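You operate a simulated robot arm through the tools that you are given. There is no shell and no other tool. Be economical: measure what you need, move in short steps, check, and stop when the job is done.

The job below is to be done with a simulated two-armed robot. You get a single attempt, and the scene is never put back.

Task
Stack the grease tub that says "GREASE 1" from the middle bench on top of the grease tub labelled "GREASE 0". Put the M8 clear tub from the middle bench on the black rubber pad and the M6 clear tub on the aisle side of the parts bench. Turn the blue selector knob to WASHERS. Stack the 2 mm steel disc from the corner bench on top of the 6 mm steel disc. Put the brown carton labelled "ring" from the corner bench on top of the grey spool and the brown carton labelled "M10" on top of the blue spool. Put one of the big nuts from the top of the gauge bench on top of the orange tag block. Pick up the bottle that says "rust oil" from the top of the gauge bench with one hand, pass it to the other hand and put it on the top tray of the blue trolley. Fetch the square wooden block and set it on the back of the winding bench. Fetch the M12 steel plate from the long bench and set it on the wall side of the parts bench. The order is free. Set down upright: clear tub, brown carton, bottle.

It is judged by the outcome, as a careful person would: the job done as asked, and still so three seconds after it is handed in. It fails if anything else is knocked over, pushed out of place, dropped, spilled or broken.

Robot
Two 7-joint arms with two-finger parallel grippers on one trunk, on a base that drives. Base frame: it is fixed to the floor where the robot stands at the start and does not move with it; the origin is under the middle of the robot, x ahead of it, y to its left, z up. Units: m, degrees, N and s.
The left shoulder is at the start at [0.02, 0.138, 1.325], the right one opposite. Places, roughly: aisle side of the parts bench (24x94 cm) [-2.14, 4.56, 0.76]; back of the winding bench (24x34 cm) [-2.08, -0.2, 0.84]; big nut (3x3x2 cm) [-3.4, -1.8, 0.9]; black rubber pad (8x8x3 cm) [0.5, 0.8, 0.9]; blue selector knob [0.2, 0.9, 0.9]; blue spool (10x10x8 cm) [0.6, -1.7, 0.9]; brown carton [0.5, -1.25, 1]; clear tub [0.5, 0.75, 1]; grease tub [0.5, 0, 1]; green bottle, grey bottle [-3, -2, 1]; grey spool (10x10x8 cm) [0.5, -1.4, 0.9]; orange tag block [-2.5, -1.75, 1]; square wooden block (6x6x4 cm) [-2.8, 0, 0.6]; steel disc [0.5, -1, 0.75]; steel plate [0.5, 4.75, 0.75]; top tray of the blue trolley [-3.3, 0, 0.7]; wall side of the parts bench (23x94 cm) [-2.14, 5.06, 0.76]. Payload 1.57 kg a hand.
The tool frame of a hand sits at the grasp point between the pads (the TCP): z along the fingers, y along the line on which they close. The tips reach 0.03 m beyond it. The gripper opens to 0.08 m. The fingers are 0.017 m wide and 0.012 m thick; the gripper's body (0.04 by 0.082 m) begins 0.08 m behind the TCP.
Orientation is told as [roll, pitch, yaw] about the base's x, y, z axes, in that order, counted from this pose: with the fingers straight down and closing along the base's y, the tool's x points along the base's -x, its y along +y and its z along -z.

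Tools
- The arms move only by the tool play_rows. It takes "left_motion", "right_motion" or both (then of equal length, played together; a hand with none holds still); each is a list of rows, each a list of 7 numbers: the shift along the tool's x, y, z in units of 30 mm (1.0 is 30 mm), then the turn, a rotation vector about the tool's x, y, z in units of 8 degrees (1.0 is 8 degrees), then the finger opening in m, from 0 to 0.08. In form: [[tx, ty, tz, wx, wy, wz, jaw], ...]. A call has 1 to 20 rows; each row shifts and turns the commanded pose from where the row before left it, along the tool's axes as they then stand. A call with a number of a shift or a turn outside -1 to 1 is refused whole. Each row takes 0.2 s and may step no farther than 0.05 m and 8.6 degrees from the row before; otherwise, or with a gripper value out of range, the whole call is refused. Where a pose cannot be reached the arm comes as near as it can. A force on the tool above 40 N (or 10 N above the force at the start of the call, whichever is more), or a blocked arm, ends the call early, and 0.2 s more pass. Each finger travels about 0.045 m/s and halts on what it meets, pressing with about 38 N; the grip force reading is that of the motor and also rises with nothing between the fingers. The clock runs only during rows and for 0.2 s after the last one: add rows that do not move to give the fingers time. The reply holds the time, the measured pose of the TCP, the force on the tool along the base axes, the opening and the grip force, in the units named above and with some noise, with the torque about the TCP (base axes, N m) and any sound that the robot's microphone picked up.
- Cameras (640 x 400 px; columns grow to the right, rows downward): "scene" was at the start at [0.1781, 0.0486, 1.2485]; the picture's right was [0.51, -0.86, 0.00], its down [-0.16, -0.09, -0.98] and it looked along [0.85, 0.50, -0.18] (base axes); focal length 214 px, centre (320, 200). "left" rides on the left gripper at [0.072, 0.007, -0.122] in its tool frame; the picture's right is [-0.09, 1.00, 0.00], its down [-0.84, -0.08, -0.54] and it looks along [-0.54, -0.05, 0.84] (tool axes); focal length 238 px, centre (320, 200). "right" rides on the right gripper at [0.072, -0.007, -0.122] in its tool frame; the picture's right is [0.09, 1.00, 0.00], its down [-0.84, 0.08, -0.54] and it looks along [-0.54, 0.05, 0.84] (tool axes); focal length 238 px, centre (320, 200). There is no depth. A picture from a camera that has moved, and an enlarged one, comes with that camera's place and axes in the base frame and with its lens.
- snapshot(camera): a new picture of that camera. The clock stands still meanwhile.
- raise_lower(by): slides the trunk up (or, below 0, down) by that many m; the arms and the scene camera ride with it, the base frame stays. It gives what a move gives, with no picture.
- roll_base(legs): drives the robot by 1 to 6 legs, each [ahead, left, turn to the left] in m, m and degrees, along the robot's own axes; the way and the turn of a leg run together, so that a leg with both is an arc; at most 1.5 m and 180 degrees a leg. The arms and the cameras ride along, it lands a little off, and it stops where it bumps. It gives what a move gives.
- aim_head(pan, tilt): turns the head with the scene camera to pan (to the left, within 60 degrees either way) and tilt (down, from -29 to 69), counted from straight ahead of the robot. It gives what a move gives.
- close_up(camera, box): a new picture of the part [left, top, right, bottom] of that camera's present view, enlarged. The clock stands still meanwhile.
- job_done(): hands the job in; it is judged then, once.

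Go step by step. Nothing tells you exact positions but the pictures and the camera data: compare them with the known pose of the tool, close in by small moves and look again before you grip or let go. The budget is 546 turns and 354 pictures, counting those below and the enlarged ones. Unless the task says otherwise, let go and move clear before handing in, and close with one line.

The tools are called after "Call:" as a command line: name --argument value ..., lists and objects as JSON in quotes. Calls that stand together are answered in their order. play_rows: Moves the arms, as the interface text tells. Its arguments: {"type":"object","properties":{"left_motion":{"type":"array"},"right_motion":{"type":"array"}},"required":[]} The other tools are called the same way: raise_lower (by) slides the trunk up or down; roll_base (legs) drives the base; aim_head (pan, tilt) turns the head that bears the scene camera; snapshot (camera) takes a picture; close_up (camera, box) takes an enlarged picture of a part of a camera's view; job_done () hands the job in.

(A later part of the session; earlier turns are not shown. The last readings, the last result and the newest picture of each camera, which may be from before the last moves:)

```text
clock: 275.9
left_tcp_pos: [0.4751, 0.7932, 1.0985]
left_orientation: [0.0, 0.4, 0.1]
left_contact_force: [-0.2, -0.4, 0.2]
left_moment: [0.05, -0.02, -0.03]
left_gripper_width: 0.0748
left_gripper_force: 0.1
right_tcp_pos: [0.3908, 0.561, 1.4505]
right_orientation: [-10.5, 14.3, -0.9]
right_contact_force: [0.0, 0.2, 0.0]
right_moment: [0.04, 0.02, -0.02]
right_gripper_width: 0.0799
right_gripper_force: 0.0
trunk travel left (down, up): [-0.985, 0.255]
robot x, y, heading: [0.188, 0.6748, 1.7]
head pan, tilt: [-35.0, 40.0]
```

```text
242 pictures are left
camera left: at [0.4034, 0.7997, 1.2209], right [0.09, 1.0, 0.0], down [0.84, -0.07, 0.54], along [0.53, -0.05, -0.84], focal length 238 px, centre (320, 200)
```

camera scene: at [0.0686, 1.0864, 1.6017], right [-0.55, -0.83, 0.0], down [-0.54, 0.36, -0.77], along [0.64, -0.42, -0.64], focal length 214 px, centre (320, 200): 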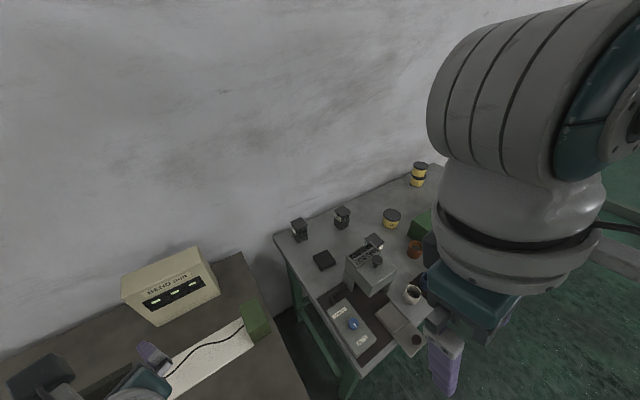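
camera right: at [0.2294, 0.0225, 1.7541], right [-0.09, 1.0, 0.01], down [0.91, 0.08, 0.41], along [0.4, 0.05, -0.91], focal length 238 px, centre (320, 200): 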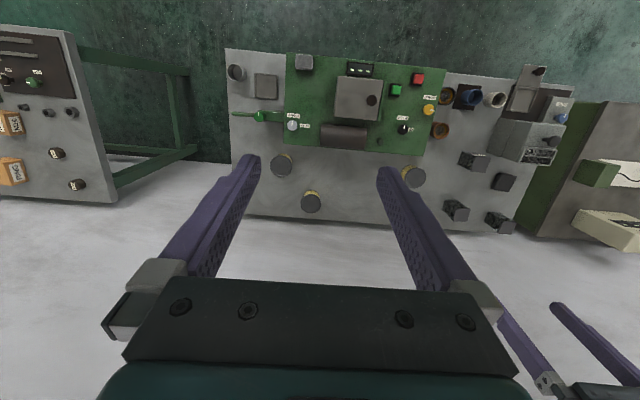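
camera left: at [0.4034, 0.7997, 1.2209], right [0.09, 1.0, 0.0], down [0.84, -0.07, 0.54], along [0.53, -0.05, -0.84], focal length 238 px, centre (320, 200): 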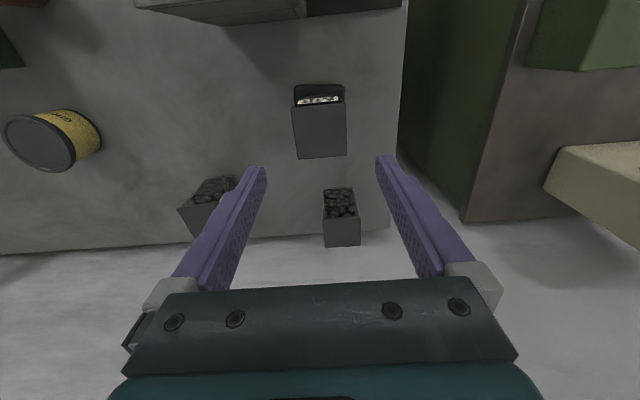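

M8 is upright on the pad. Next, M6 at ≈(0.616, 0.613).

Call:
roll_base --legs '[[0, -0.18, 0], [0.12, 0, 0]]'

Call:
snapshot --camera "left"

```text
clock: 278.3
left_tcp_pos: [0.6008, 0.6191, 1.0992]
left_orientation: [0.0, 0.4, 0.4]
left_contact_force: [0.0, -0.3, 0.3]
left_moment: [-0.03, -0.02, 0.04]
left_gripper_width: 0.0749
left_gripper_force: 0.1
right_tcp_pos: [0.5171, 0.3845, 1.4494]
right_orientation: [-10.5, 14.3, -0.5]
right_contact_force: [-0.6, 1.0, -0.3]
right_moment: [0.0, 0.0, 0.02]
right_gripper_width: 0.0803
right_gripper_force: 0.0
trunk travel left (down, up): [-0.985, 0.255]
robot x, y, heading: [0.3172, 0.4962, 1.7]
head pan, tilt: [-35.0, 40.0]
```

```text
241 pictures are left
camera left: at [0.5293, 0.6245, 1.2209], right [0.08, 1.0, 0.0], down [0.84, -0.07, 0.54], along [0.53, -0.05, -0.84], focal length 238 px, centre (320, 200)
```

left: 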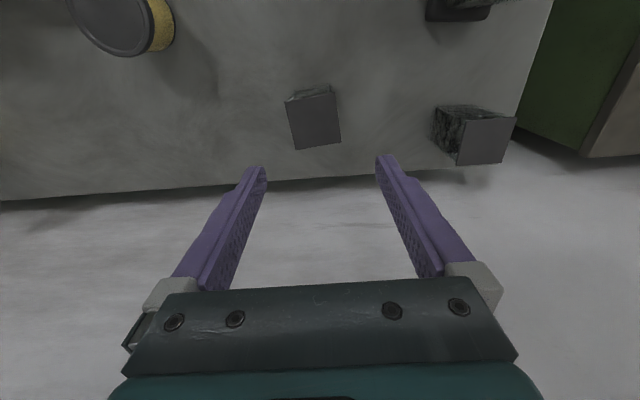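

M6's lid is turned about +6.5°. I align yaw and position, then lower.

Call:
play_rows --left_motion '[[0.13, -0.3, 0, 0, 0, -0.78, 0.075], [0, 0, 0, 0, 0, 0, 0.075]]'

Call:
raise_lower --by -0.12

Call:
snapshot --camera "left"

```text
clock: 278.9
left_tcp_pos: [0.5973, 0.6094, 1.0989]
left_orientation: [0.0, 0.5, 6.8]
left_contact_force: [-0.4, -0.1, 0.5]
left_moment: [-0.02, -0.05, -0.02]
left_gripper_width: 0.0747
left_gripper_force: 0.1
right_tcp_pos: [0.5181, 0.3865, 1.4501]
right_orientation: [-10.5, 14.3, -0.6]
right_contact_force: [0.0, -0.9, -0.3]
right_moment: [0.02, 0.01, 0.02]
right_gripper_width: 0.08
right_gripper_force: 0.1
trunk travel left (down, up): [-0.985, 0.255]
robot x, y, heading: [0.3153, 0.4981, 2.0]
head pan, tilt: [-35.0, 40.0]
```

```text
clock: 280.4
left_tcp_pos: [0.5973, 0.6092, 0.9799]
left_orientation: [0.0, 0.4, 6.8]
left_contact_force: [-0.4, 0.2, 0.5]
left_moment: [0.0, -0.03, 0.0]
left_gripper_width: 0.075
left_gripper_force: 0.1
right_tcp_pos: [0.5176, 0.3848, 1.329]
right_orientation: [-10.5, 14.4, -0.5]
right_contact_force: [-0.3, 1.3, 0.0]
right_moment: [-0.02, 0.01, -0.02]
right_gripper_width: 0.0798
right_gripper_force: 0.0
trunk travel left (down, up): [-0.865, 0.375]
robot x, y, heading: [0.3155, 0.4948, 2.1]
head pan, tilt: [-35.0, 40.0]
```

```text
240 pictures are left
camera left: at [0.5254, 0.6077, 1.1006], right [-0.03, 1.0, 0.0], down [0.84, 0.02, 0.54], along [0.54, 0.01, -0.84], focal length 238 px, centre (320, 200)
```

left: 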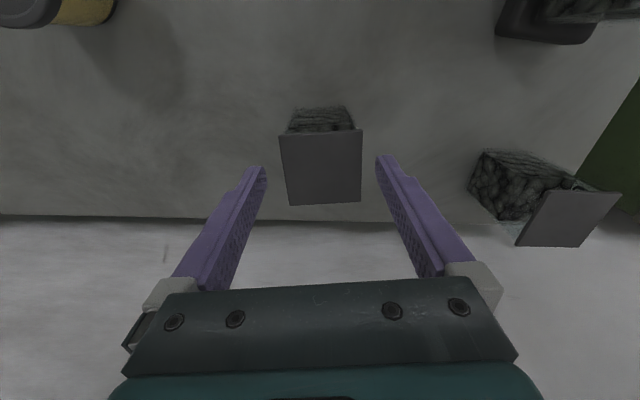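

Call:
raise_lower --by -0.052

Call:
play_rows --left_motion '[[0, 0, 0, 0, 0, 0, 0.06], [0, 0, 0, 0, 0, 0, 0.045], [0, 0, 0, 0, 0, 0, 0.04], [0, 0, 0, 0, 0, 0, 0.04], [0, 0, 0, 0, 0, 0, 0.04]]'

Call:
raise_lower --by 0.2

Call:
snapshot --camera "left"

```text
clock: 281.3
left_tcp_pos: [0.5977, 0.6097, 0.9266]
left_orientation: [0.0, 0.4, 6.8]
left_contact_force: [0.5, -0.9, -0.8]
left_moment: [0.03, 0.01, -0.01]
left_gripper_width: 0.0752
left_gripper_force: 0.1
right_tcp_pos: [0.5175, 0.3859, 1.2781]
right_orientation: [-10.5, 14.3, -0.5]
right_contact_force: [-0.2, 0.9, -0.6]
right_moment: [0.03, 0.01, -0.03]
right_gripper_width: 0.08
right_gripper_force: 0.0
trunk travel left (down, up): [-0.813, 0.427]
robot x, y, heading: [0.3132, 0.4972, 1.8]
head pan, tilt: [-35.0, 40.0]
```

```text
clock: 282.5
left_tcp_pos: [0.597, 0.6093, 0.925]
left_orientation: [0.1, 0.5, 6.8]
left_contact_force: [-0.7, 1.8, 1.0]
left_moment: [-0.04, 0.05, -0.04]
left_gripper_width: 0.0555
left_gripper_force: 38.3
right_tcp_pos: [0.5174, 0.3861, 1.2778]
right_orientation: [-10.5, 14.4, -0.4]
right_contact_force: [-0.4, 0.1, -0.2]
right_moment: [-0.01, 0.01, -0.02]
right_gripper_width: 0.0799
right_gripper_force: 0.1
trunk travel left (down, up): [-0.813, 0.427]
robot x, y, heading: [0.3154, 0.4988, 2.0]
head pan, tilt: [-35.0, 40.0]
```

```text
clock: 284.7
left_tcp_pos: [0.5966, 0.6095, 1.1273]
left_orientation: [0.0, 0.6, 6.8]
left_contact_force: [0.0, 0.6, -3.8]
left_moment: [0.0, 0.03, -0.01]
left_gripper_width: 0.0559
left_gripper_force: 38.1
right_tcp_pos: [0.5175, 0.3863, 1.4777]
right_orientation: [-10.5, 14.4, -0.5]
right_contact_force: [0.4, 0.9, 0.5]
right_moment: [0.0, -0.02, -0.01]
right_gripper_width: 0.08
right_gripper_force: 0.0
trunk travel left (down, up): [-1.013, 0.227]
robot x, y, heading: [0.3113, 0.4974, 2.2]
head pan, tilt: [-35.0, 40.0]
```

```text
239 pictures are left
camera left: at [0.5251, 0.6076, 1.2484], right [-0.03, 1.0, 0.0], down [0.84, 0.02, 0.54], along [0.54, 0.01, -0.84], focal length 238 px, centre (320, 200)
```

left: 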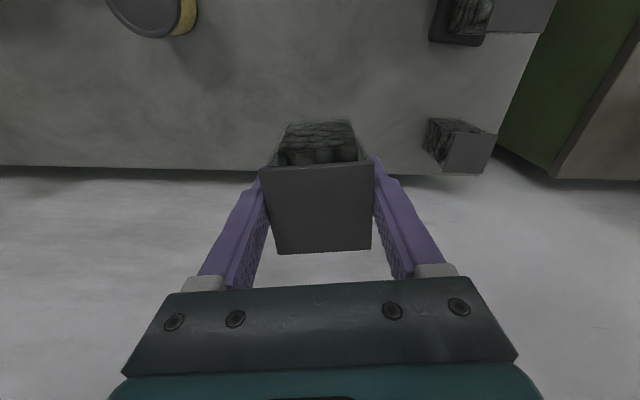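

M6 held. I back into the aisle, turn left and look toward the parts bench.

Call:
roll_base --legs '[[-0.95, 0, 0], [0, 0, 88]]'

Call:
aim_head --pan 0 --tilt 12

Call:
snapshot --camera "scene"

Call:
aim_head --pan 50 --tilt 15

Call:
snapshot --camera "scene"

```text
clock: 293.4
left_tcp_pos: [-0.7267, 0.7595, 1.1269]
left_orientation: [0.1, 0.5, 93.0]
left_contact_force: [0.0, 0.1, -4.1]
left_moment: [-0.01, 0.01, -0.04]
left_gripper_width: 0.0557
left_gripper_force: 38.0
right_tcp_pos: [-0.5094, 0.6651, 1.4769]
right_orientation: [-10.4, 14.4, 85.7]
right_contact_force: [0.8, 1.3, -0.1]
right_moment: [-0.03, -0.01, -0.03]
right_gripper_width: 0.0803
right_gripper_force: 0.0
trunk travel left (down, up): [-1.013, 0.227]
robot x, y, heading: [-0.6308, 0.4716, 88.4]
head pan, tilt: [-35.0, 40.0]
```

```text
clock: 294.4
left_tcp_pos: [-0.7269, 0.7605, 1.127]
left_orientation: [-0.1, 0.6, 92.9]
left_contact_force: [0.6, -0.7, -4.0]
left_moment: [-0.03, -0.01, 0.02]
left_gripper_width: 0.0557
left_gripper_force: 38.1
right_tcp_pos: [-0.5096, 0.6653, 1.4775]
right_orientation: [-10.5, 14.4, 85.6]
right_contact_force: [0.0, 0.7, 0.4]
right_moment: [0.03, 0.01, -0.02]
right_gripper_width: 0.0799
right_gripper_force: 0.1
trunk travel left (down, up): [-1.013, 0.227]
robot x, y, heading: [-0.6324, 0.4694, 88.4]
head pan, tilt: [0.0, 12.0]
```

```text
238 pictures are left
camera scene: at [-0.6295, 0.6642, 1.559], right [1.0, -0.03, 0.0], down [-0.01, -0.21, -0.98], along [0.03, 0.98, -0.21], focal length 214 px, centre (320, 200)
```

scene: 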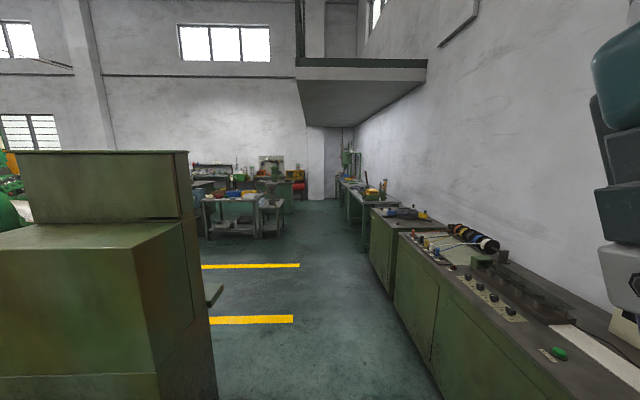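

```text
clock: 295.6
left_tcp_pos: [-0.7267, 0.7603, 1.1272]
left_orientation: [0.0, 0.5, 92.9]
left_contact_force: [-0.3, -0.8, -4.2]
left_moment: [-0.04, 0.02, -0.04]
left_gripper_width: 0.0561
left_gripper_force: 37.7
right_tcp_pos: [-0.5086, 0.6651, 1.478]
right_orientation: [-10.4, 14.4, 85.7]
right_contact_force: [-0.1, 0.9, 0.0]
right_moment: [0.03, 0.01, -0.01]
right_gripper_width: 0.0801
right_gripper_force: 0.1
trunk travel left (down, up): [-1.013, 0.227]
robot x, y, heading: [-0.6352, 0.4693, 88.0]
head pan, tilt: [50.0, 15.0]
```

```text
237 pictures are left
camera scene: at [-0.7021, 0.6334, 1.5541], right [0.67, 0.74, 0.0], down [0.19, -0.17, -0.97], along [-0.72, 0.65, -0.26], focal length 214 px, centre (320, 200)
```

scene: 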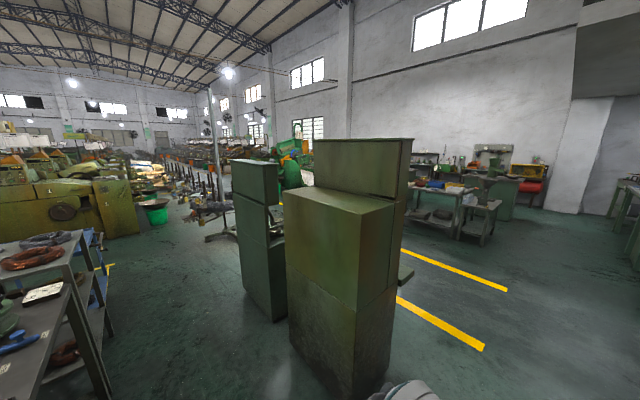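

The parts bench is ahead-left. I drive up the aisle to about y=3.4.

Call:
roll_base --legs '[[1.5, 0.05, 0], [1.3, 0.1, 0]]'

Call:
aim_head --pan 45 --tilt 25

Call:
snapshot --camera "scene"

```text
refused: leg 1 is longer than a leg can be; nothing moved
```

```text
clock: 296.3
left_tcp_pos: [-0.7273, 0.7599, 1.127]
left_orientation: [0.1, 0.5, 92.9]
left_contact_force: [0.5, 0.3, -3.7]
left_moment: [-0.02, 0.01, -0.03]
left_gripper_width: 0.0556
left_gripper_force: 38.5
right_tcp_pos: [-0.5092, 0.6658, 1.4777]
right_orientation: [-10.5, 14.4, 85.8]
right_contact_force: [0.0, 0.3, -0.3]
right_moment: [0.02, 0.01, -0.01]
right_gripper_width: 0.0801
right_gripper_force: 0.1
trunk travel left (down, up): [-1.013, 0.227]
robot x, y, heading: [-0.6313, 0.469, 88.2]
head pan, tilt: [45.0, 25.0]
```

```text
236 pictures are left
camera scene: at [-0.6956, 0.6382, 1.538], right [0.73, 0.68, 0.0], down [0.29, -0.31, -0.91], along [-0.62, 0.66, -0.42], focal length 214 px, centre (320, 200)
```

scene: 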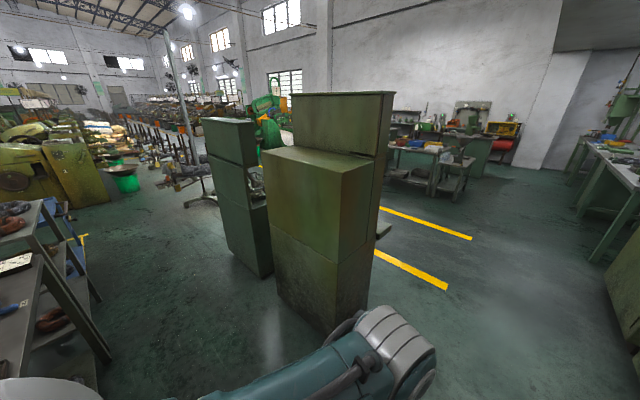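

Call:
roll_base --legs '[[1.45, 0.05, 0], [1.3, 0.1, 0]]'

Call:
snapshot --camera "scene"

```text
clock: 309.6
left_tcp_pos: [-0.8345, 3.5069, 1.1265]
left_orientation: [-0.1, 0.5, 93.9]
left_contact_force: [0.0, -0.9, -4.1]
left_moment: [-0.03, 0.03, -0.01]
left_gripper_width: 0.0557
left_gripper_force: 37.7
right_tcp_pos: [-0.6148, 3.4144, 1.4776]
right_orientation: [-10.6, 14.4, 86.5]
right_contact_force: [0.1, 0.0, 0.0]
right_moment: [-0.01, -0.02, -0.01]
right_gripper_width: 0.0798
right_gripper_force: 0.1
trunk travel left (down, up): [-1.013, 0.227]
robot x, y, heading: [-0.7396, 3.2197, 89.3]
head pan, tilt: [45.0, 25.0]
```

```text
235 pictures are left
camera scene: at [-0.8009, 3.3858, 1.5379], right [0.72, 0.7, 0.0], down [0.29, -0.3, -0.91], along [-0.63, 0.65, -0.42], focal length 214 px, centre (320, 200)
```

scene: 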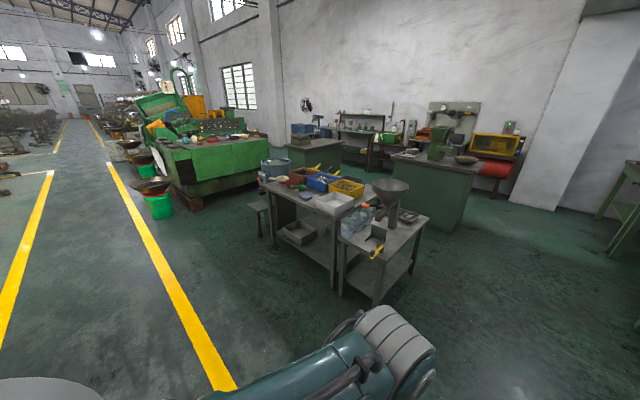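

The parts bench with coloured bins is at ≈(−2.1, 4.75). I drive left in front of it and look at its near (aisle) strip.

Call:
roll_base --legs '[[0.3, 1.3, 0], [0.3, 0, 0]]'

Call:
aim_head --pan 0 --tilt 40

Call:
snapshot --camera "scene"

```text
clock: 317.8
left_tcp_pos: [-2.0887, 4.1251, 1.1277]
left_orientation: [0.2, 0.5, 93.2]
left_contact_force: [0.2, 0.2, -3.8]
left_moment: [0.0, 0.01, 0.0]
left_gripper_width: 0.0559
left_gripper_force: 37.7
right_tcp_pos: [-1.8699, 4.0316, 1.4771]
right_orientation: [-10.5, 14.4, 85.9]
right_contact_force: [0.4, -0.9, 0.0]
right_moment: [-0.01, 0.01, 0.0]
right_gripper_width: 0.08
right_gripper_force: 0.1
trunk travel left (down, up): [-1.013, 0.227]
robot x, y, heading: [-1.9972, 3.8403, 88.5]
head pan, tilt: [45.0, 25.0]
```

```text
clock: 318.9
left_tcp_pos: [-2.0884, 4.1233, 1.1267]
left_orientation: [0.1, 0.4, 93.2]
left_contact_force: [0.0, 0.3, -4.4]
left_moment: [0.0, 0.01, 0.0]
left_gripper_width: 0.0558
left_gripper_force: 38.6
right_tcp_pos: [-1.8712, 4.0323, 1.4775]
right_orientation: [-10.5, 14.5, 85.9]
right_contact_force: [0.3, 0.4, 0.5]
right_moment: [0.01, -0.02, 0.0]
right_gripper_width: 0.0798
right_gripper_force: 0.1
trunk travel left (down, up): [-1.013, 0.227]
robot x, y, heading: [-1.9921, 3.836, 88.5]
head pan, tilt: [0.0, 40.0]
```

```text
234 pictures are left
camera scene: at [-1.9915, 4.0216, 1.5146], right [1.0, -0.03, 0.0], down [-0.02, -0.64, -0.77], along [0.02, 0.77, -0.64], focal length 214 px, centre (320, 200)
```

scene: 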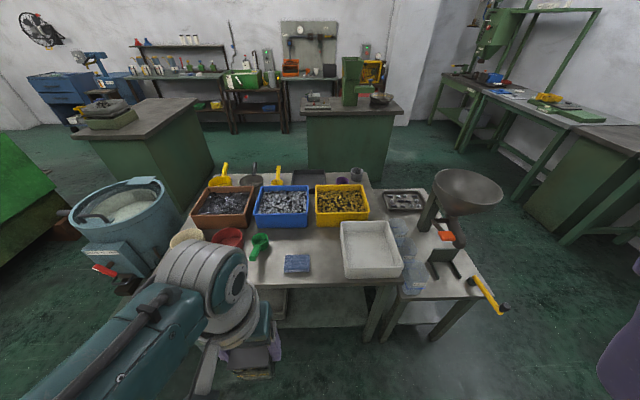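

I see the bench; the near strip has scoop, blue box and white tray. I check free space with the wrist cameras.

Call:
snapshot --camera "right"

Call:
close_up --camera "scene" --box '[180, 160, 420, 310]'

```text
233 pictures are left
camera right: at [-1.8885, 3.9934, 1.6126], right [-0.99, -0.06, -0.15], down [-0.11, 0.95, 0.29], along [0.13, 0.31, -0.94], focal length 238 px, centre (320, 200)
```

right: 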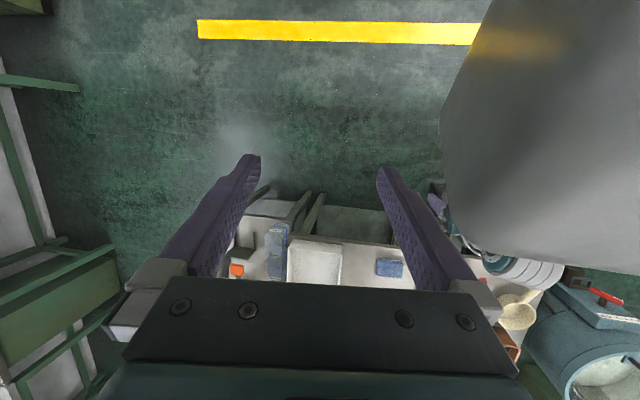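

```text
2.67 times, centred on (300, 235) of scene
camera zoom: at [-1.9915, 4.0216, 1.5146], right [1.0, -0.03, 0.0], down [-0.02, -0.64, -0.77], along [0.02, 0.77, -0.64], focal length 572 px, centre (373, 107)
```

zoom: 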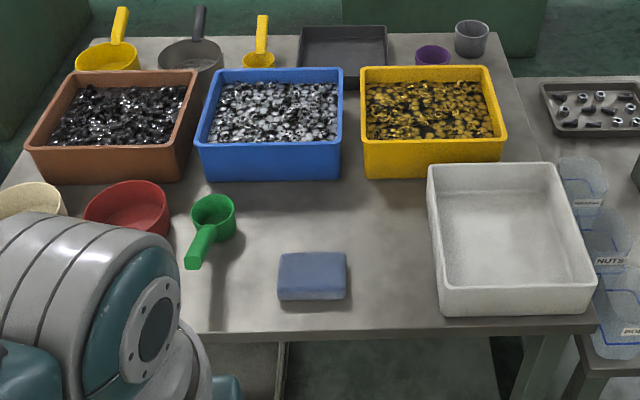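

A free spot is between the sponge and the white tray, ≈(−1.955, 4.56). I drive over it with M6.

Call:
roll_base --legs '[[0, -0.135, 0], [0.42, 0, 0]]'

Call:
snapshot --camera "left"

Call:
aim_head --pan 20 --tilt 65

Call:
snapshot --camera "scene"

```text
clock: 322.4
left_tcp_pos: [-1.9373, 4.543, 1.1267]
left_orientation: [0.1, 0.5, 92.8]
left_contact_force: [-1.0, 0.5, -4.1]
left_moment: [0.0, 0.02, -0.02]
left_gripper_width: 0.0558
left_gripper_force: 37.9
right_tcp_pos: [-1.7199, 4.4489, 1.4767]
right_orientation: [-10.5, 14.3, 85.6]
right_contact_force: [0.7, 0.1, -0.4]
right_moment: [0.0, -0.01, -0.02]
right_gripper_width: 0.0801
right_gripper_force: 0.0
trunk travel left (down, up): [-1.013, 0.227]
robot x, y, heading: [-1.8446, 4.2567, 88.0]
head pan, tilt: [0.0, 40.0]
```

```text
231 pictures are left
camera left: at [-1.9426, 4.4714, 1.2482], right [-1.0, 0.04, 0.0], down [0.04, 0.84, 0.53], along [0.02, 0.53, -0.85], focal length 238 px, centre (320, 200)
```

left: 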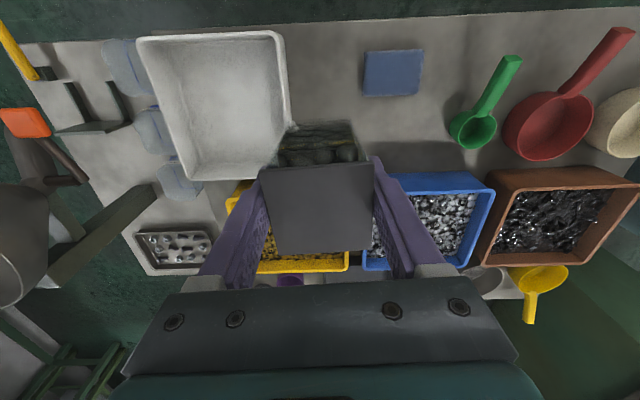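

```text
clock: 323.3
left_tcp_pos: [-1.9384, 4.5425, 1.1266]
left_orientation: [0.0, 0.5, 92.9]
left_contact_force: [1.1, -0.3, -4.3]
left_moment: [0.0, -0.01, 0.03]
left_gripper_width: 0.0561
left_gripper_force: 38.0
right_tcp_pos: [-1.7207, 4.4484, 1.4766]
right_orientation: [-10.6, 14.4, 85.7]
right_contact_force: [0.3, -1.5, -0.1]
right_moment: [0.01, -0.01, -0.01]
right_gripper_width: 0.0801
right_gripper_force: 0.0
trunk travel left (down, up): [-1.013, 0.227]
robot x, y, heading: [-1.8455, 4.2519, 88.3]
head pan, tilt: [20.0, 65.0]
```

```text
230 pictures are left
camera scene: at [-1.8631, 4.4119, 1.4823], right [0.95, 0.31, 0.0], down [0.28, -0.86, -0.42], along [-0.13, 0.4, -0.91], focal length 214 px, centre (320, 200)
```

scene: 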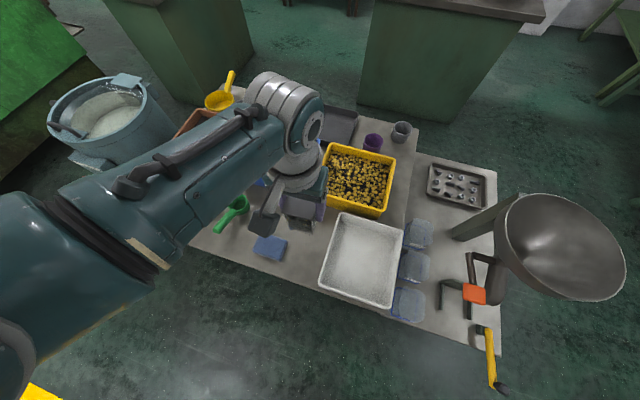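

Call:
play_rows --left_motion '[[-0.2, 0.42, 0, 0, 0, 0, 0.04], [0, 0, 0, 0, 0, 0, 0.04]]'

Call:
raise_lower --by -0.22

Call:
snapshot --camera "left"

```text
clock: 323.9
left_tcp_pos: [-1.9512, 4.548, 1.127]
left_orientation: [0.1, 0.5, 93.0]
left_contact_force: [0.7, -0.2, -4.5]
left_moment: [0.0, 0.0, 0.0]
left_gripper_width: 0.056
left_gripper_force: 38.0
right_tcp_pos: [-1.72, 4.4489, 1.4773]
right_orientation: [-10.5, 14.4, 85.6]
right_contact_force: [0.7, -0.1, 0.6]
right_moment: [-0.01, 0.01, -0.01]
right_gripper_width: 0.0801
right_gripper_force: 0.1
trunk travel left (down, up): [-1.013, 0.227]
robot x, y, heading: [-1.8447, 4.2509, 87.8]
head pan, tilt: [20.0, 65.0]
```

```text
clock: 326.2
left_tcp_pos: [-1.952, 4.5485, 0.9074]
left_orientation: [0.2, 0.5, 92.9]
left_contact_force: [0.4, -0.4, -3.3]
left_moment: [-0.03, 0.0, -0.01]
left_gripper_width: 0.0558
left_gripper_force: 38.2
right_tcp_pos: [-1.7202, 4.4484, 1.2575]
right_orientation: [-10.6, 14.5, 85.6]
right_contact_force: [-1.2, -0.1, -0.1]
right_moment: [-0.01, 0.0, -0.01]
right_gripper_width: 0.0797
right_gripper_force: 0.2
trunk travel left (down, up): [-0.793, 0.447]
robot x, y, heading: [-1.8462, 4.2552, 88.2]
head pan, tilt: [20.0, 65.0]
```

```text
229 pictures are left
camera left: at [-1.9557, 4.477, 1.0286], right [-1.0, 0.04, 0.0], down [0.04, 0.84, 0.53], along [0.02, 0.53, -0.85], focal length 238 px, centre (320, 200)
```

left: 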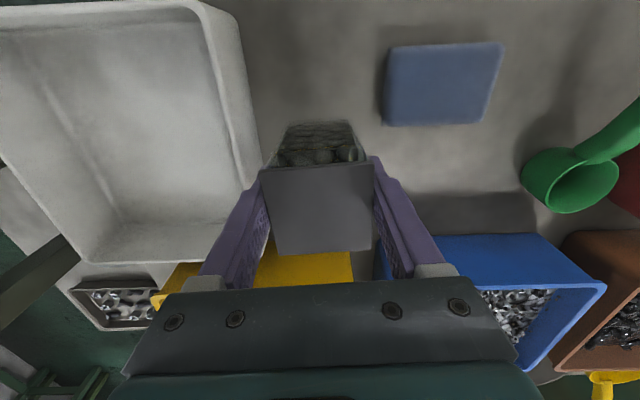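

Call:
raise_lower --by -0.05

Call:
play_rows --left_motion '[[0, 0, 0.2, 0, 0, 0, 0.04], [0, 0, 0.15, 0, 0, 0, 0.04], [0, 0, 0, 0, 0, 0, 0.04]]'

Call:
snapshot --camera "left"

```text
clock: 327.1
left_tcp_pos: [-1.9519, 4.5478, 0.8574]
left_orientation: [0.1, 0.6, 92.9]
left_contact_force: [-0.5, 0.2, -4.4]
left_moment: [0.0, -0.01, 0.02]
left_gripper_width: 0.0557
left_gripper_force: 38.2
right_tcp_pos: [-1.7198, 4.4477, 1.2069]
right_orientation: [-10.4, 14.4, 85.6]
right_contact_force: [-0.6, 0.2, 0.2]
right_moment: [-0.04, 0.01, -0.03]
right_gripper_width: 0.0802
right_gripper_force: 0.0
trunk travel left (down, up): [-0.743, 0.497]
robot x, y, heading: [-1.8459, 4.2574, 88.1]
head pan, tilt: [20.0, 65.0]
```

```text
clock: 327.9
left_tcp_pos: [-1.9519, 4.5473, 0.8468]
left_orientation: [0.1, 0.5, 92.9]
left_contact_force: [0.3, 0.7, -3.3]
left_moment: [0.0, 0.02, -0.01]
left_gripper_width: 0.056
left_gripper_force: 37.7
right_tcp_pos: [-1.7206, 4.4491, 1.2064]
right_orientation: [-10.5, 14.4, 85.6]
right_contact_force: [-0.6, 0.6, 0.2]
right_moment: [-0.01, -0.02, 0.0]
right_gripper_width: 0.0799
right_gripper_force: 0.1
trunk travel left (down, up): [-0.743, 0.497]
robot x, y, heading: [-1.8473, 4.2536, 88.2]
head pan, tilt: [20.0, 65.0]
```

```text
228 pictures are left
camera left: at [-1.9556, 4.4773, 0.968], right [-1.0, 0.04, 0.0], down [0.03, 0.84, 0.53], along [0.02, 0.53, -0.85], focal length 238 px, centre (320, 200)
```

left: 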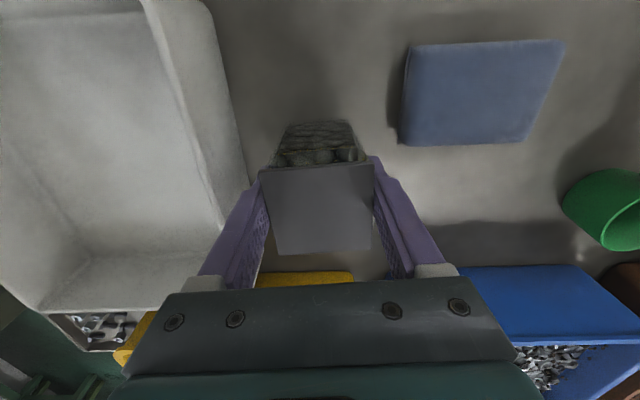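

Call:
play_rows --left_motion '[[0, 0, 0.15, 0, 0, 0, 0.04], [0, 0, 0.1, 0, 0, 0, 0.04], [0, 0, 0.1, 0, 0, 0, 0.04], [0, 0, 0.08, 0, 0, 0, 0.04], [0, 0, 0.08, 0, 0, 0, 0.04]]'

```text
clock: 329.1
left_tcp_pos: [-1.9517, 4.5501, 0.8307]
left_orientation: [0.0, 0.3, 92.9]
left_contact_force: [-1.3, -0.4, 17.0]
left_moment: [0.22, -0.02, 0.05]
left_gripper_width: 0.0559
left_gripper_force: 8.9
right_tcp_pos: [-1.7201, 4.4485, 1.2067]
right_orientation: [-10.5, 14.3, 85.5]
right_contact_force: [0.0, 0.7, -0.5]
right_moment: [0.0, 0.03, 0.01]
right_gripper_width: 0.08
right_gripper_force: 0.0
trunk travel left (down, up): [-0.743, 0.497]
robot x, y, heading: [-1.8466, 4.2538, 87.9]
head pan, tilt: [20.0, 65.0]
```

Contact with the bench. I release and rise.

Call:
play_rows --left_motion '[[0, 0, -0.04, 0, 0, 0, 0.05], [0, 0, 0, 0, 0, 0, 0.06], [0, 0, 0, 0, 0, 0, 0.068], [0, 0, 0, 0, 0, 0, 0.068]]'

Call:
raise_lower --by 0.25

Call:
snapshot --camera "left"

```text
clock: 330.1
left_tcp_pos: [-1.9516, 4.5489, 0.8319]
left_orientation: [0.1, 0.4, 92.9]
left_contact_force: [-0.2, 0.1, 0.6]
left_moment: [-0.01, -0.04, 0.02]
left_gripper_width: 0.068
left_gripper_force: 0.0
right_tcp_pos: [-1.7204, 4.4488, 1.2077]
right_orientation: [-10.5, 14.4, 85.6]
right_contact_force: [-0.4, -0.4, 0.0]
right_moment: [0.0, 0.02, -0.01]
right_gripper_width: 0.0801
right_gripper_force: 0.1
trunk travel left (down, up): [-0.743, 0.497]
robot x, y, heading: [-1.8466, 4.2521, 88.0]
head pan, tilt: [20.0, 65.0]
```

```text
clock: 332.7
left_tcp_pos: [-1.9527, 4.5481, 1.0839]
left_orientation: [0.1, 0.4, 92.9]
left_contact_force: [0.1, 0.6, 0.5]
left_moment: [0.0, -0.01, -0.01]
left_gripper_width: 0.068
left_gripper_force: 0.0
right_tcp_pos: [-1.721, 4.4491, 1.4575]
right_orientation: [-10.5, 14.4, 85.7]
right_contact_force: [0.0, -0.4, -0.4]
right_moment: [-0.02, 0.01, -0.03]
right_gripper_width: 0.0799
right_gripper_force: 0.0
trunk travel left (down, up): [-0.993, 0.247]
robot x, y, heading: [-1.8443, 4.2544, 88.0]
head pan, tilt: [20.0, 65.0]
```

```text
227 pictures are left
camera left: at [-1.9556, 4.4774, 1.2044], right [-1.0, 0.04, 0.0], down [0.04, 0.84, 0.53], along [0.02, 0.53, -0.85], focal length 238 px, centre (320, 200)
```

left: 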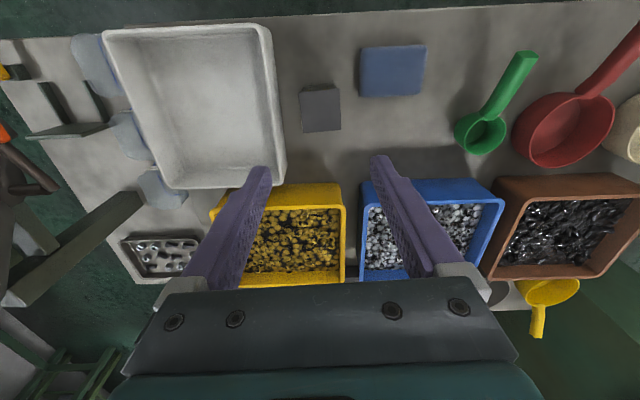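

M6 is placed. Next, the M12 plate on the long bench: back out, turn and drive there.

Call:
roll_base --legs '[[-0.55, 0, 0], [0, 0, -88], [1.4, 0, 0], [0, 0.9, 0]]'

Call:
aim_head --pan 0 --tilt 35

Call:
snapshot --camera "scene"

```text
clock: 350.7
left_tcp_pos: [-0.1456, 4.6641, 1.0817]
left_orientation: [0.1, 0.6, 2.5]
left_contact_force: [-0.3, 0.2, 0.4]
left_moment: [-0.02, -0.01, 0.02]
left_gripper_width: 0.068
left_gripper_force: 0.0
right_tcp_pos: [-0.2463, 4.4323, 1.4564]
right_orientation: [-10.5, 14.4, -4.7]
right_contact_force: [0.1, 1.0, 0.4]
right_moment: [-0.01, -0.01, -0.01]
right_gripper_width: 0.08
right_gripper_force: 0.2
trunk travel left (down, up): [-0.993, 0.247]
robot x, y, heading: [-0.4429, 4.5593, -1.9]
head pan, tilt: [20.0, 65.0]
```

```text
clock: 351.6
left_tcp_pos: [-0.1436, 4.6635, 1.0835]
left_orientation: [0.1, 0.5, 2.5]
left_contact_force: [-0.6, 0.4, -0.2]
left_moment: [0.02, 0.03, 0.01]
left_gripper_width: 0.0682
left_gripper_force: 0.0
right_tcp_pos: [-0.2462, 4.4325, 1.4576]
right_orientation: [-10.5, 14.4, -4.7]
right_contact_force: [0.0, -0.4, 0.2]
right_moment: [-0.01, 0.01, 0.01]
right_gripper_width: 0.0798
right_gripper_force: 0.1
trunk travel left (down, up): [-0.993, 0.247]
robot x, y, heading: [-0.4394, 4.5592, -2.2]
head pan, tilt: [0.0, 35.0]
```

```text
226 pictures are left
camera scene: at [-0.2547, 4.553, 1.5021], right [-0.04, -1.0, 0.0], down [-0.57, 0.02, -0.82], along [0.82, -0.03, -0.57], focal length 214 px, centre (320, 200)
```

scene: 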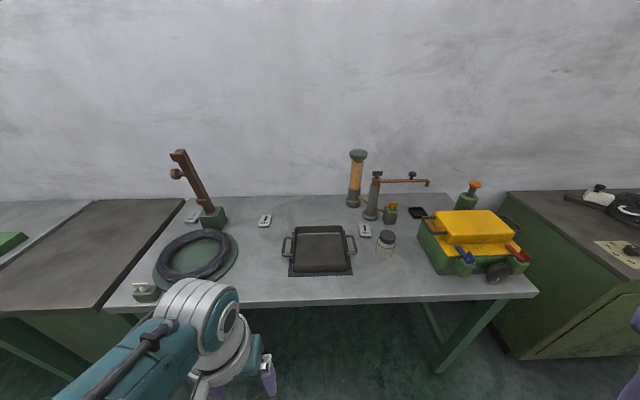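

Call:
close_up --camera "scene" --box '[120, 170, 300, 310]'

Call:
close_up --camera "scene" --box '[280, 170, 460, 290]'

```text
2.86 times, centred on (210, 240) of scene
camera zoom: at [-0.2547, 4.553, 1.5021], right [-0.04, -1.0, 0.0], down [-0.57, 0.02, -0.82], along [0.82, -0.03, -0.57], focal length 613 px, centre (634, 86)
```

zoom: 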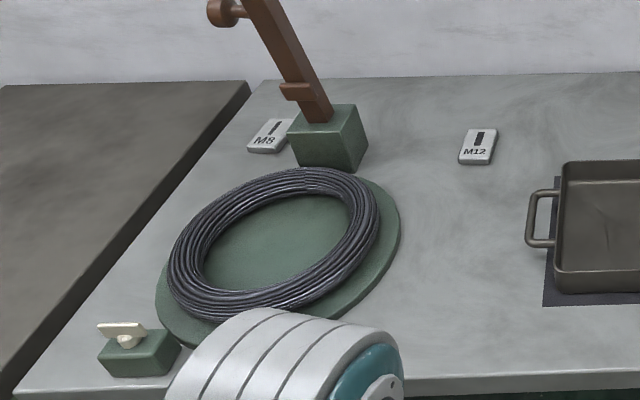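

```text
3.33 times, centred on (370, 230) of scene
camera zoom: at [-0.2547, 4.553, 1.5021], right [-0.04, -1.0, 0.0], down [-0.57, 0.02, -0.82], along [0.82, -0.03, -0.57], focal length 715 px, centre (153, 100)
```

zoom: 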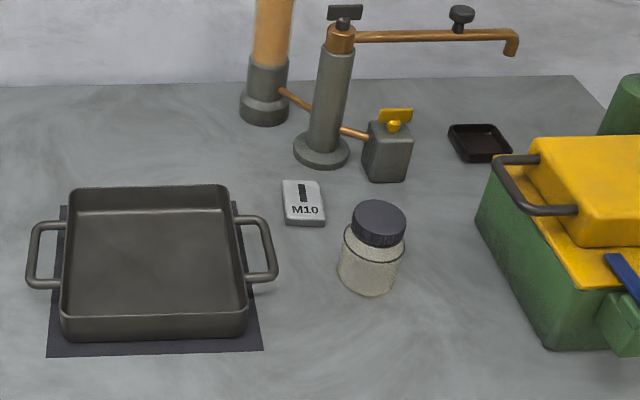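

M12 is near (0.6, 4.81). I drive closer and look with the wrist camera.

Call:
roll_base --legs '[[0, 0.14, 2], [0.7, 0, 0]]'

Call:
snapshot --camera "left"

```text
clock: 356.4
left_tcp_pos: [0.5631, 4.8082, 1.0835]
left_orientation: [0.1, 0.5, 4.3]
left_contact_force: [-0.5, 0.1, 0.2]
left_moment: [-0.02, 0.03, -0.02]
left_gripper_width: 0.0681
left_gripper_force: 0.0
right_tcp_pos: [0.4688, 4.574, 1.4574]
right_orientation: [-10.5, 14.4, -2.9]
right_contact_force: [1.1, 0.3, -0.3]
right_moment: [0.03, 0.01, 0.01]
right_gripper_width: 0.0799
right_gripper_force: 0.0
trunk travel left (down, up): [-0.993, 0.247]
robot x, y, heading: [0.2696, 4.6946, -0.2]
head pan, tilt: [0.0, 35.0]
```

```text
223 pictures are left
camera left: at [0.4899, 4.8093, 1.2044], right [0.02, 1.0, 0.0], down [0.85, -0.01, 0.53], along [0.53, -0.01, -0.85], focal length 238 px, centre (320, 200)
```

left: 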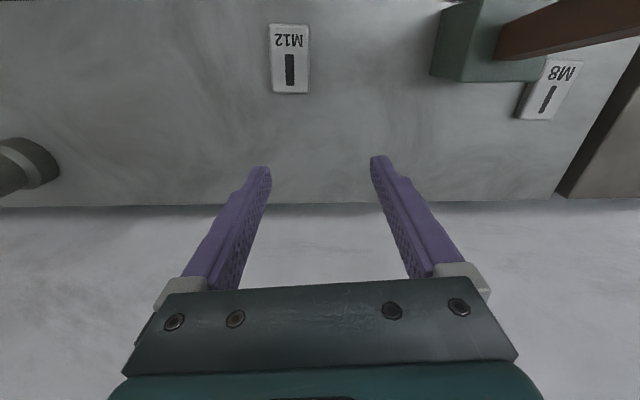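

M12 plate is at ≈(0.50, 4.76), ~6.3 cm wide, yaw ≈ −4°. I align over it.

Call:
roll_base --legs '[[-0.06, -0.045, 0]]'

Call:
play_rows --left_motion '[[0, 0, 0, 0, 0, 1, 0.08], [0, 0, 0, 0, 0, 0, 0.08]]'

Call:
raise_lower --by -0.2

Call:
snapshot --camera "left"

```text
clock: 357.4
left_tcp_pos: [0.5021, 4.7642, 1.083]
left_orientation: [0.0, 0.6, 4.4]
left_contact_force: [-0.1, -0.3, 0.5]
left_moment: [-0.01, 0.02, 0.02]
left_gripper_width: 0.0682
left_gripper_force: 0.0
right_tcp_pos: [0.408, 4.5304, 1.4574]
right_orientation: [-10.5, 14.3, -2.9]
right_contact_force: [-0.4, -0.6, 0.0]
right_moment: [-0.01, 0.0, 0.05]
right_gripper_width: 0.08
right_gripper_force: 0.1
trunk travel left (down, up): [-0.993, 0.247]
robot x, y, heading: [0.214, 4.6444, -0.5]
head pan, tilt: [0.0, 35.0]
```

```text
clock: 358.1
left_tcp_pos: [0.5022, 4.7635, 1.0835]
left_orientation: [0.0, 0.5, -3.7]
left_contact_force: [0.2, 0.3, 0.4]
left_moment: [-0.03, 0.0, 0.01]
left_gripper_width: 0.0799
left_gripper_force: 0.0
right_tcp_pos: [0.4084, 4.5312, 1.4567]
right_orientation: [-10.5, 14.3, -2.9]
right_contact_force: [0.5, -0.5, 0.3]
right_moment: [0.01, 0.01, -0.02]
right_gripper_width: 0.0801
right_gripper_force: 0.0
trunk travel left (down, up): [-0.993, 0.247]
robot x, y, heading: [0.2087, 4.6488, -0.3]
head pan, tilt: [0.0, 35.0]
```

```text
clock: 360.2
left_tcp_pos: [0.501, 4.7644, 0.8828]
left_orientation: [0.1, 0.5, -3.7]
left_contact_force: [0.7, -0.5, 0.4]
left_moment: [-0.01, 0.0, -0.01]
left_gripper_width: 0.0801
left_gripper_force: 0.0
right_tcp_pos: [0.4068, 4.5305, 1.2569]
right_orientation: [-10.5, 14.4, -3.0]
right_contact_force: [-0.4, 0.6, 0.9]
right_moment: [0.03, -0.02, -0.04]
right_gripper_width: 0.0799
right_gripper_force: 0.0
trunk travel left (down, up): [-0.793, 0.447]
robot x, y, heading: [0.2104, 4.6507, -0.2]
head pan, tilt: [0.0, 35.0]
```

```text
222 pictures are left
camera left: at [0.4302, 4.7753, 1.0044], right [0.15, 0.99, 0.0], down [0.84, -0.13, 0.53], along [0.53, -0.08, -0.85], focal length 238 px, centre (320, 200)
```

left: 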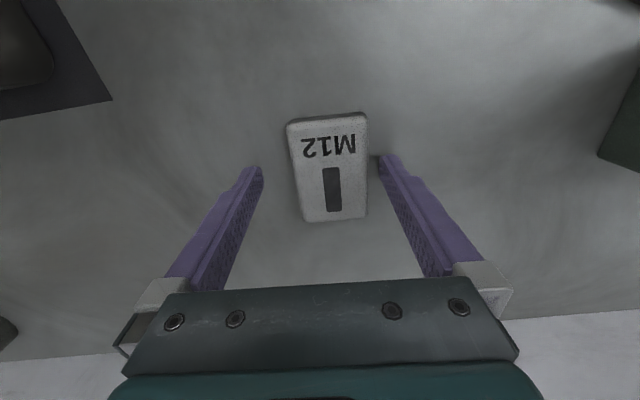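

The plate top is at ≈0.85 (bench higher than assumed). I shift slightly and descend gently until the tips touch the bench.

Call:
play_rows --left_motion '[[0, 0.2, 0, 0, 0, 0, 0.08], [0, 0, 0.2, 0, 0, 0, 0.08], [0, 0, 0.1, 0, 0, 0, 0.08], [0, 0, 0, 0, 0, 0, 0.08]]'

Call:
snapshot --camera "left"

```text
clock: 360.9
left_tcp_pos: [0.5019, 4.7699, 0.8803]
left_orientation: [0.0, 0.6, -3.6]
left_contact_force: [-8.5, 3.2, 26.9]
left_moment: [-0.23, 0.09, -0.12]
left_gripper_width: 0.0795
left_gripper_force: 0.0
right_tcp_pos: [0.4077, 4.5322, 1.2587]
right_orientation: [-10.4, 14.5, -2.9]
right_contact_force: [-1.0, 0.8, 0.5]
right_moment: [0.01, 0.0, 0.0]
right_gripper_width: 0.08
right_gripper_force: 0.1
trunk travel left (down, up): [-0.793, 0.447]
robot x, y, heading: [0.2086, 4.6536, -0.4]
head pan, tilt: [0.0, 35.0]
stopped in row 3 (left hand): the force on the tool passed its limit at 56 N (the readings are from after the stop); the commanded pose is now the measured one
```

```text
221 pictures are left
camera left: at [0.431, 4.7816, 1.002], right [0.16, 0.99, 0.0], down [0.84, -0.13, 0.53], along [0.52, -0.08, -0.85], focal length 238 px, centre (320, 200)
```

left: 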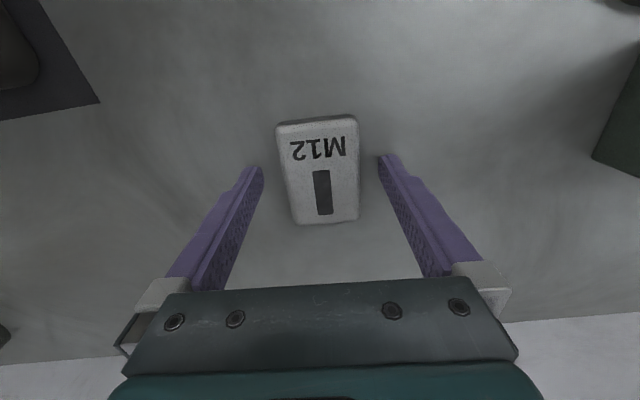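

Tips touch the bench (0.85). I rise 2 mm and grip the plate.

Call:
play_rows --left_motion '[[0, -0.05, -0.08, 0, 0, 0, 0.08], [0, 0, 0, 0, 0, 0, 0.06], [0, 0, 0, 0, 0, 0, 0.04], [0, 0, 0, 0, 0, 0, 0.03], [0, 0, 0, 0, 0, 0, 0.03], [0, 0, 0, 0, 0, 0, 0.03], [0, 0, 0, 0, 0, 0, 0.03]]'

Call:
raise_lower --by 0.25

Call:
snapshot --camera "left"

```text
clock: 362.4
left_tcp_pos: [0.5026, 4.7683, 0.8817]
left_orientation: [-0.1, 0.7, -3.7]
left_contact_force: [-0.5, -0.2, -0.8]
left_moment: [-0.01, 0.01, -0.01]
left_gripper_width: 0.0496
left_gripper_force: 37.4
right_tcp_pos: [0.4071, 4.5321, 1.2574]
right_orientation: [-10.5, 14.4, -2.8]
right_contact_force: [0.0, 0.5, -0.7]
right_moment: [-0.01, -0.03, 0.04]
right_gripper_width: 0.0804
right_gripper_force: 0.1
trunk travel left (down, up): [-0.793, 0.447]
robot x, y, heading: [0.2107, 4.6478, -0.3]
head pan, tilt: [0.0, 35.0]
```

```text
clock: 365.0
left_tcp_pos: [0.5018, 4.7688, 1.1319]
left_orientation: [-0.2, 0.7, -3.8]
left_contact_force: [0.9, -0.1, -1.7]
left_moment: [-0.03, 0.0, -0.02]
left_gripper_width: 0.0496
left_gripper_force: 37.8
right_tcp_pos: [0.4075, 4.5315, 1.5061]
right_orientation: [-10.4, 14.4, -3.0]
right_contact_force: [0.0, 0.5, 0.5]
right_moment: [0.02, 0.04, -0.01]
right_gripper_width: 0.0801
right_gripper_force: 0.0
trunk travel left (down, up): [-1.043, 0.197]
robot x, y, heading: [0.2093, 4.6506, -0.3]
head pan, tilt: [0.0, 35.0]
```

```text
220 pictures are left
camera left: at [0.4314, 4.7795, 1.2534], right [0.16, 0.99, 0.0], down [0.84, -0.13, 0.53], along [0.53, -0.09, -0.85], focal length 238 px, centre (320, 200)
```

left: 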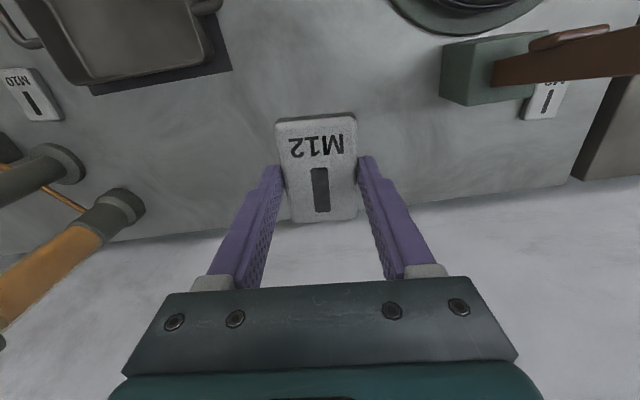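

M12 is held. I return to the parts bench front and look at its wall-side strip from above.

Call:
roll_base --legs '[[-0.7, 0, 0], [0, -0.85, 0], [-1.4, 0, 0], [0, 0, 90]]'

Call:
raise_lower --by 0.19

Call:
roll_base --legs '[[0.7, 0, 0]]'

Call:
aim_head --pan 0 --tilt 55

Call:
snapshot --camera "scene"

```text
clock: 383.3
left_tcp_pos: [-1.9941, 4.134, 1.13]
left_orientation: [0.0, 0.7, 85.0]
left_contact_force: [0.2, -0.5, -2.5]
left_moment: [-0.02, 0.01, -0.02]
left_gripper_width: 0.0494
left_gripper_force: 37.5
right_tcp_pos: [-1.7606, 4.0338, 1.5071]
right_orientation: [-10.5, 14.4, 85.8]
right_contact_force: [0.1, 0.1, -0.7]
right_moment: [0.0, 0.0, -0.01]
right_gripper_width: 0.0803
right_gripper_force: 0.0
trunk travel left (down, up): [-1.043, 0.197]
robot x, y, heading: [-1.8849, 3.8402, 88.5]
head pan, tilt: [0.0, 35.0]
```

```text
clock: 385.4
left_tcp_pos: [-1.9957, 4.1341, 1.3212]
left_orientation: [-0.1, 0.7, 85.2]
left_contact_force: [-0.1, 0.0, -3.4]
left_moment: [0.01, 0.01, -0.02]
left_gripper_width: 0.0495
left_gripper_force: 37.5
right_tcp_pos: [-1.7604, 4.0338, 1.697]
right_orientation: [-10.5, 14.4, 85.8]
right_contact_force: [-1.5, 0.0, -0.4]
right_moment: [0.0, 0.0, -0.04]
right_gripper_width: 0.0798
right_gripper_force: 0.1
trunk travel left (down, up): [-1.233, 0.007]
robot x, y, heading: [-1.8852, 3.8386, 88.7]
head pan, tilt: [0.0, 35.0]
```

```text
clock: 389.2
left_tcp_pos: [-1.9714, 4.837, 1.3215]
left_orientation: [0.0, 0.7, 84.7]
left_contact_force: [0.3, 0.3, -2.8]
left_moment: [0.01, -0.03, -0.02]
left_gripper_width: 0.0494
left_gripper_force: 38.4
right_tcp_pos: [-1.7369, 4.7368, 1.6975]
right_orientation: [-10.5, 14.4, 85.5]
right_contact_force: [-0.3, -0.6, -0.2]
right_moment: [0.02, 0.0, -0.01]
right_gripper_width: 0.08
right_gripper_force: 0.1
trunk travel left (down, up): [-1.233, 0.007]
robot x, y, heading: [-1.8659, 4.5385, 88.0]
head pan, tilt: [0.0, 35.0]
```

```text
clock: 390.0
left_tcp_pos: [-1.972, 4.8377, 1.3231]
left_orientation: [-0.1, 0.7, 84.7]
left_contact_force: [-0.6, 0.3, -3.9]
left_moment: [-0.01, -0.01, 0.01]
left_gripper_width: 0.0498
left_gripper_force: 38.2
right_tcp_pos: [-1.7369, 4.7349, 1.6977]
right_orientation: [-10.6, 14.3, 85.6]
right_contact_force: [-0.5, 0.2, 0.6]
right_moment: [0.0, 0.01, 0.04]
right_gripper_width: 0.08
right_gripper_force: 0.2
trunk travel left (down, up): [-1.233, 0.007]
robot x, y, heading: [-1.8647, 4.538, 88.1]
head pan, tilt: [0.0, 55.0]
```

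```text
219 pictures are left
camera scene: at [-1.8583, 4.7139, 1.714], right [1.0, -0.03, 0.0], down [-0.03, -0.82, -0.57], along [0.02, 0.57, -0.82], focal length 214 px, centre (320, 200)
```

scene: 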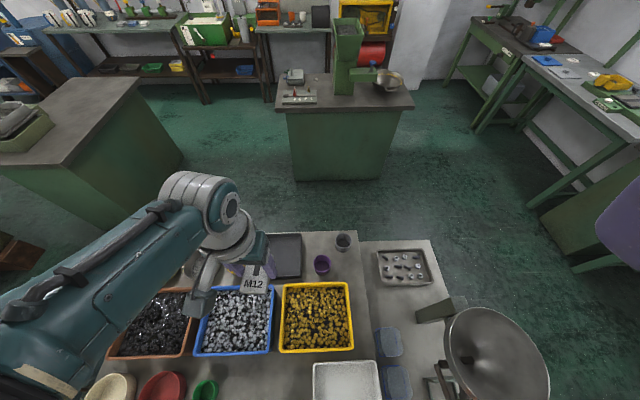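

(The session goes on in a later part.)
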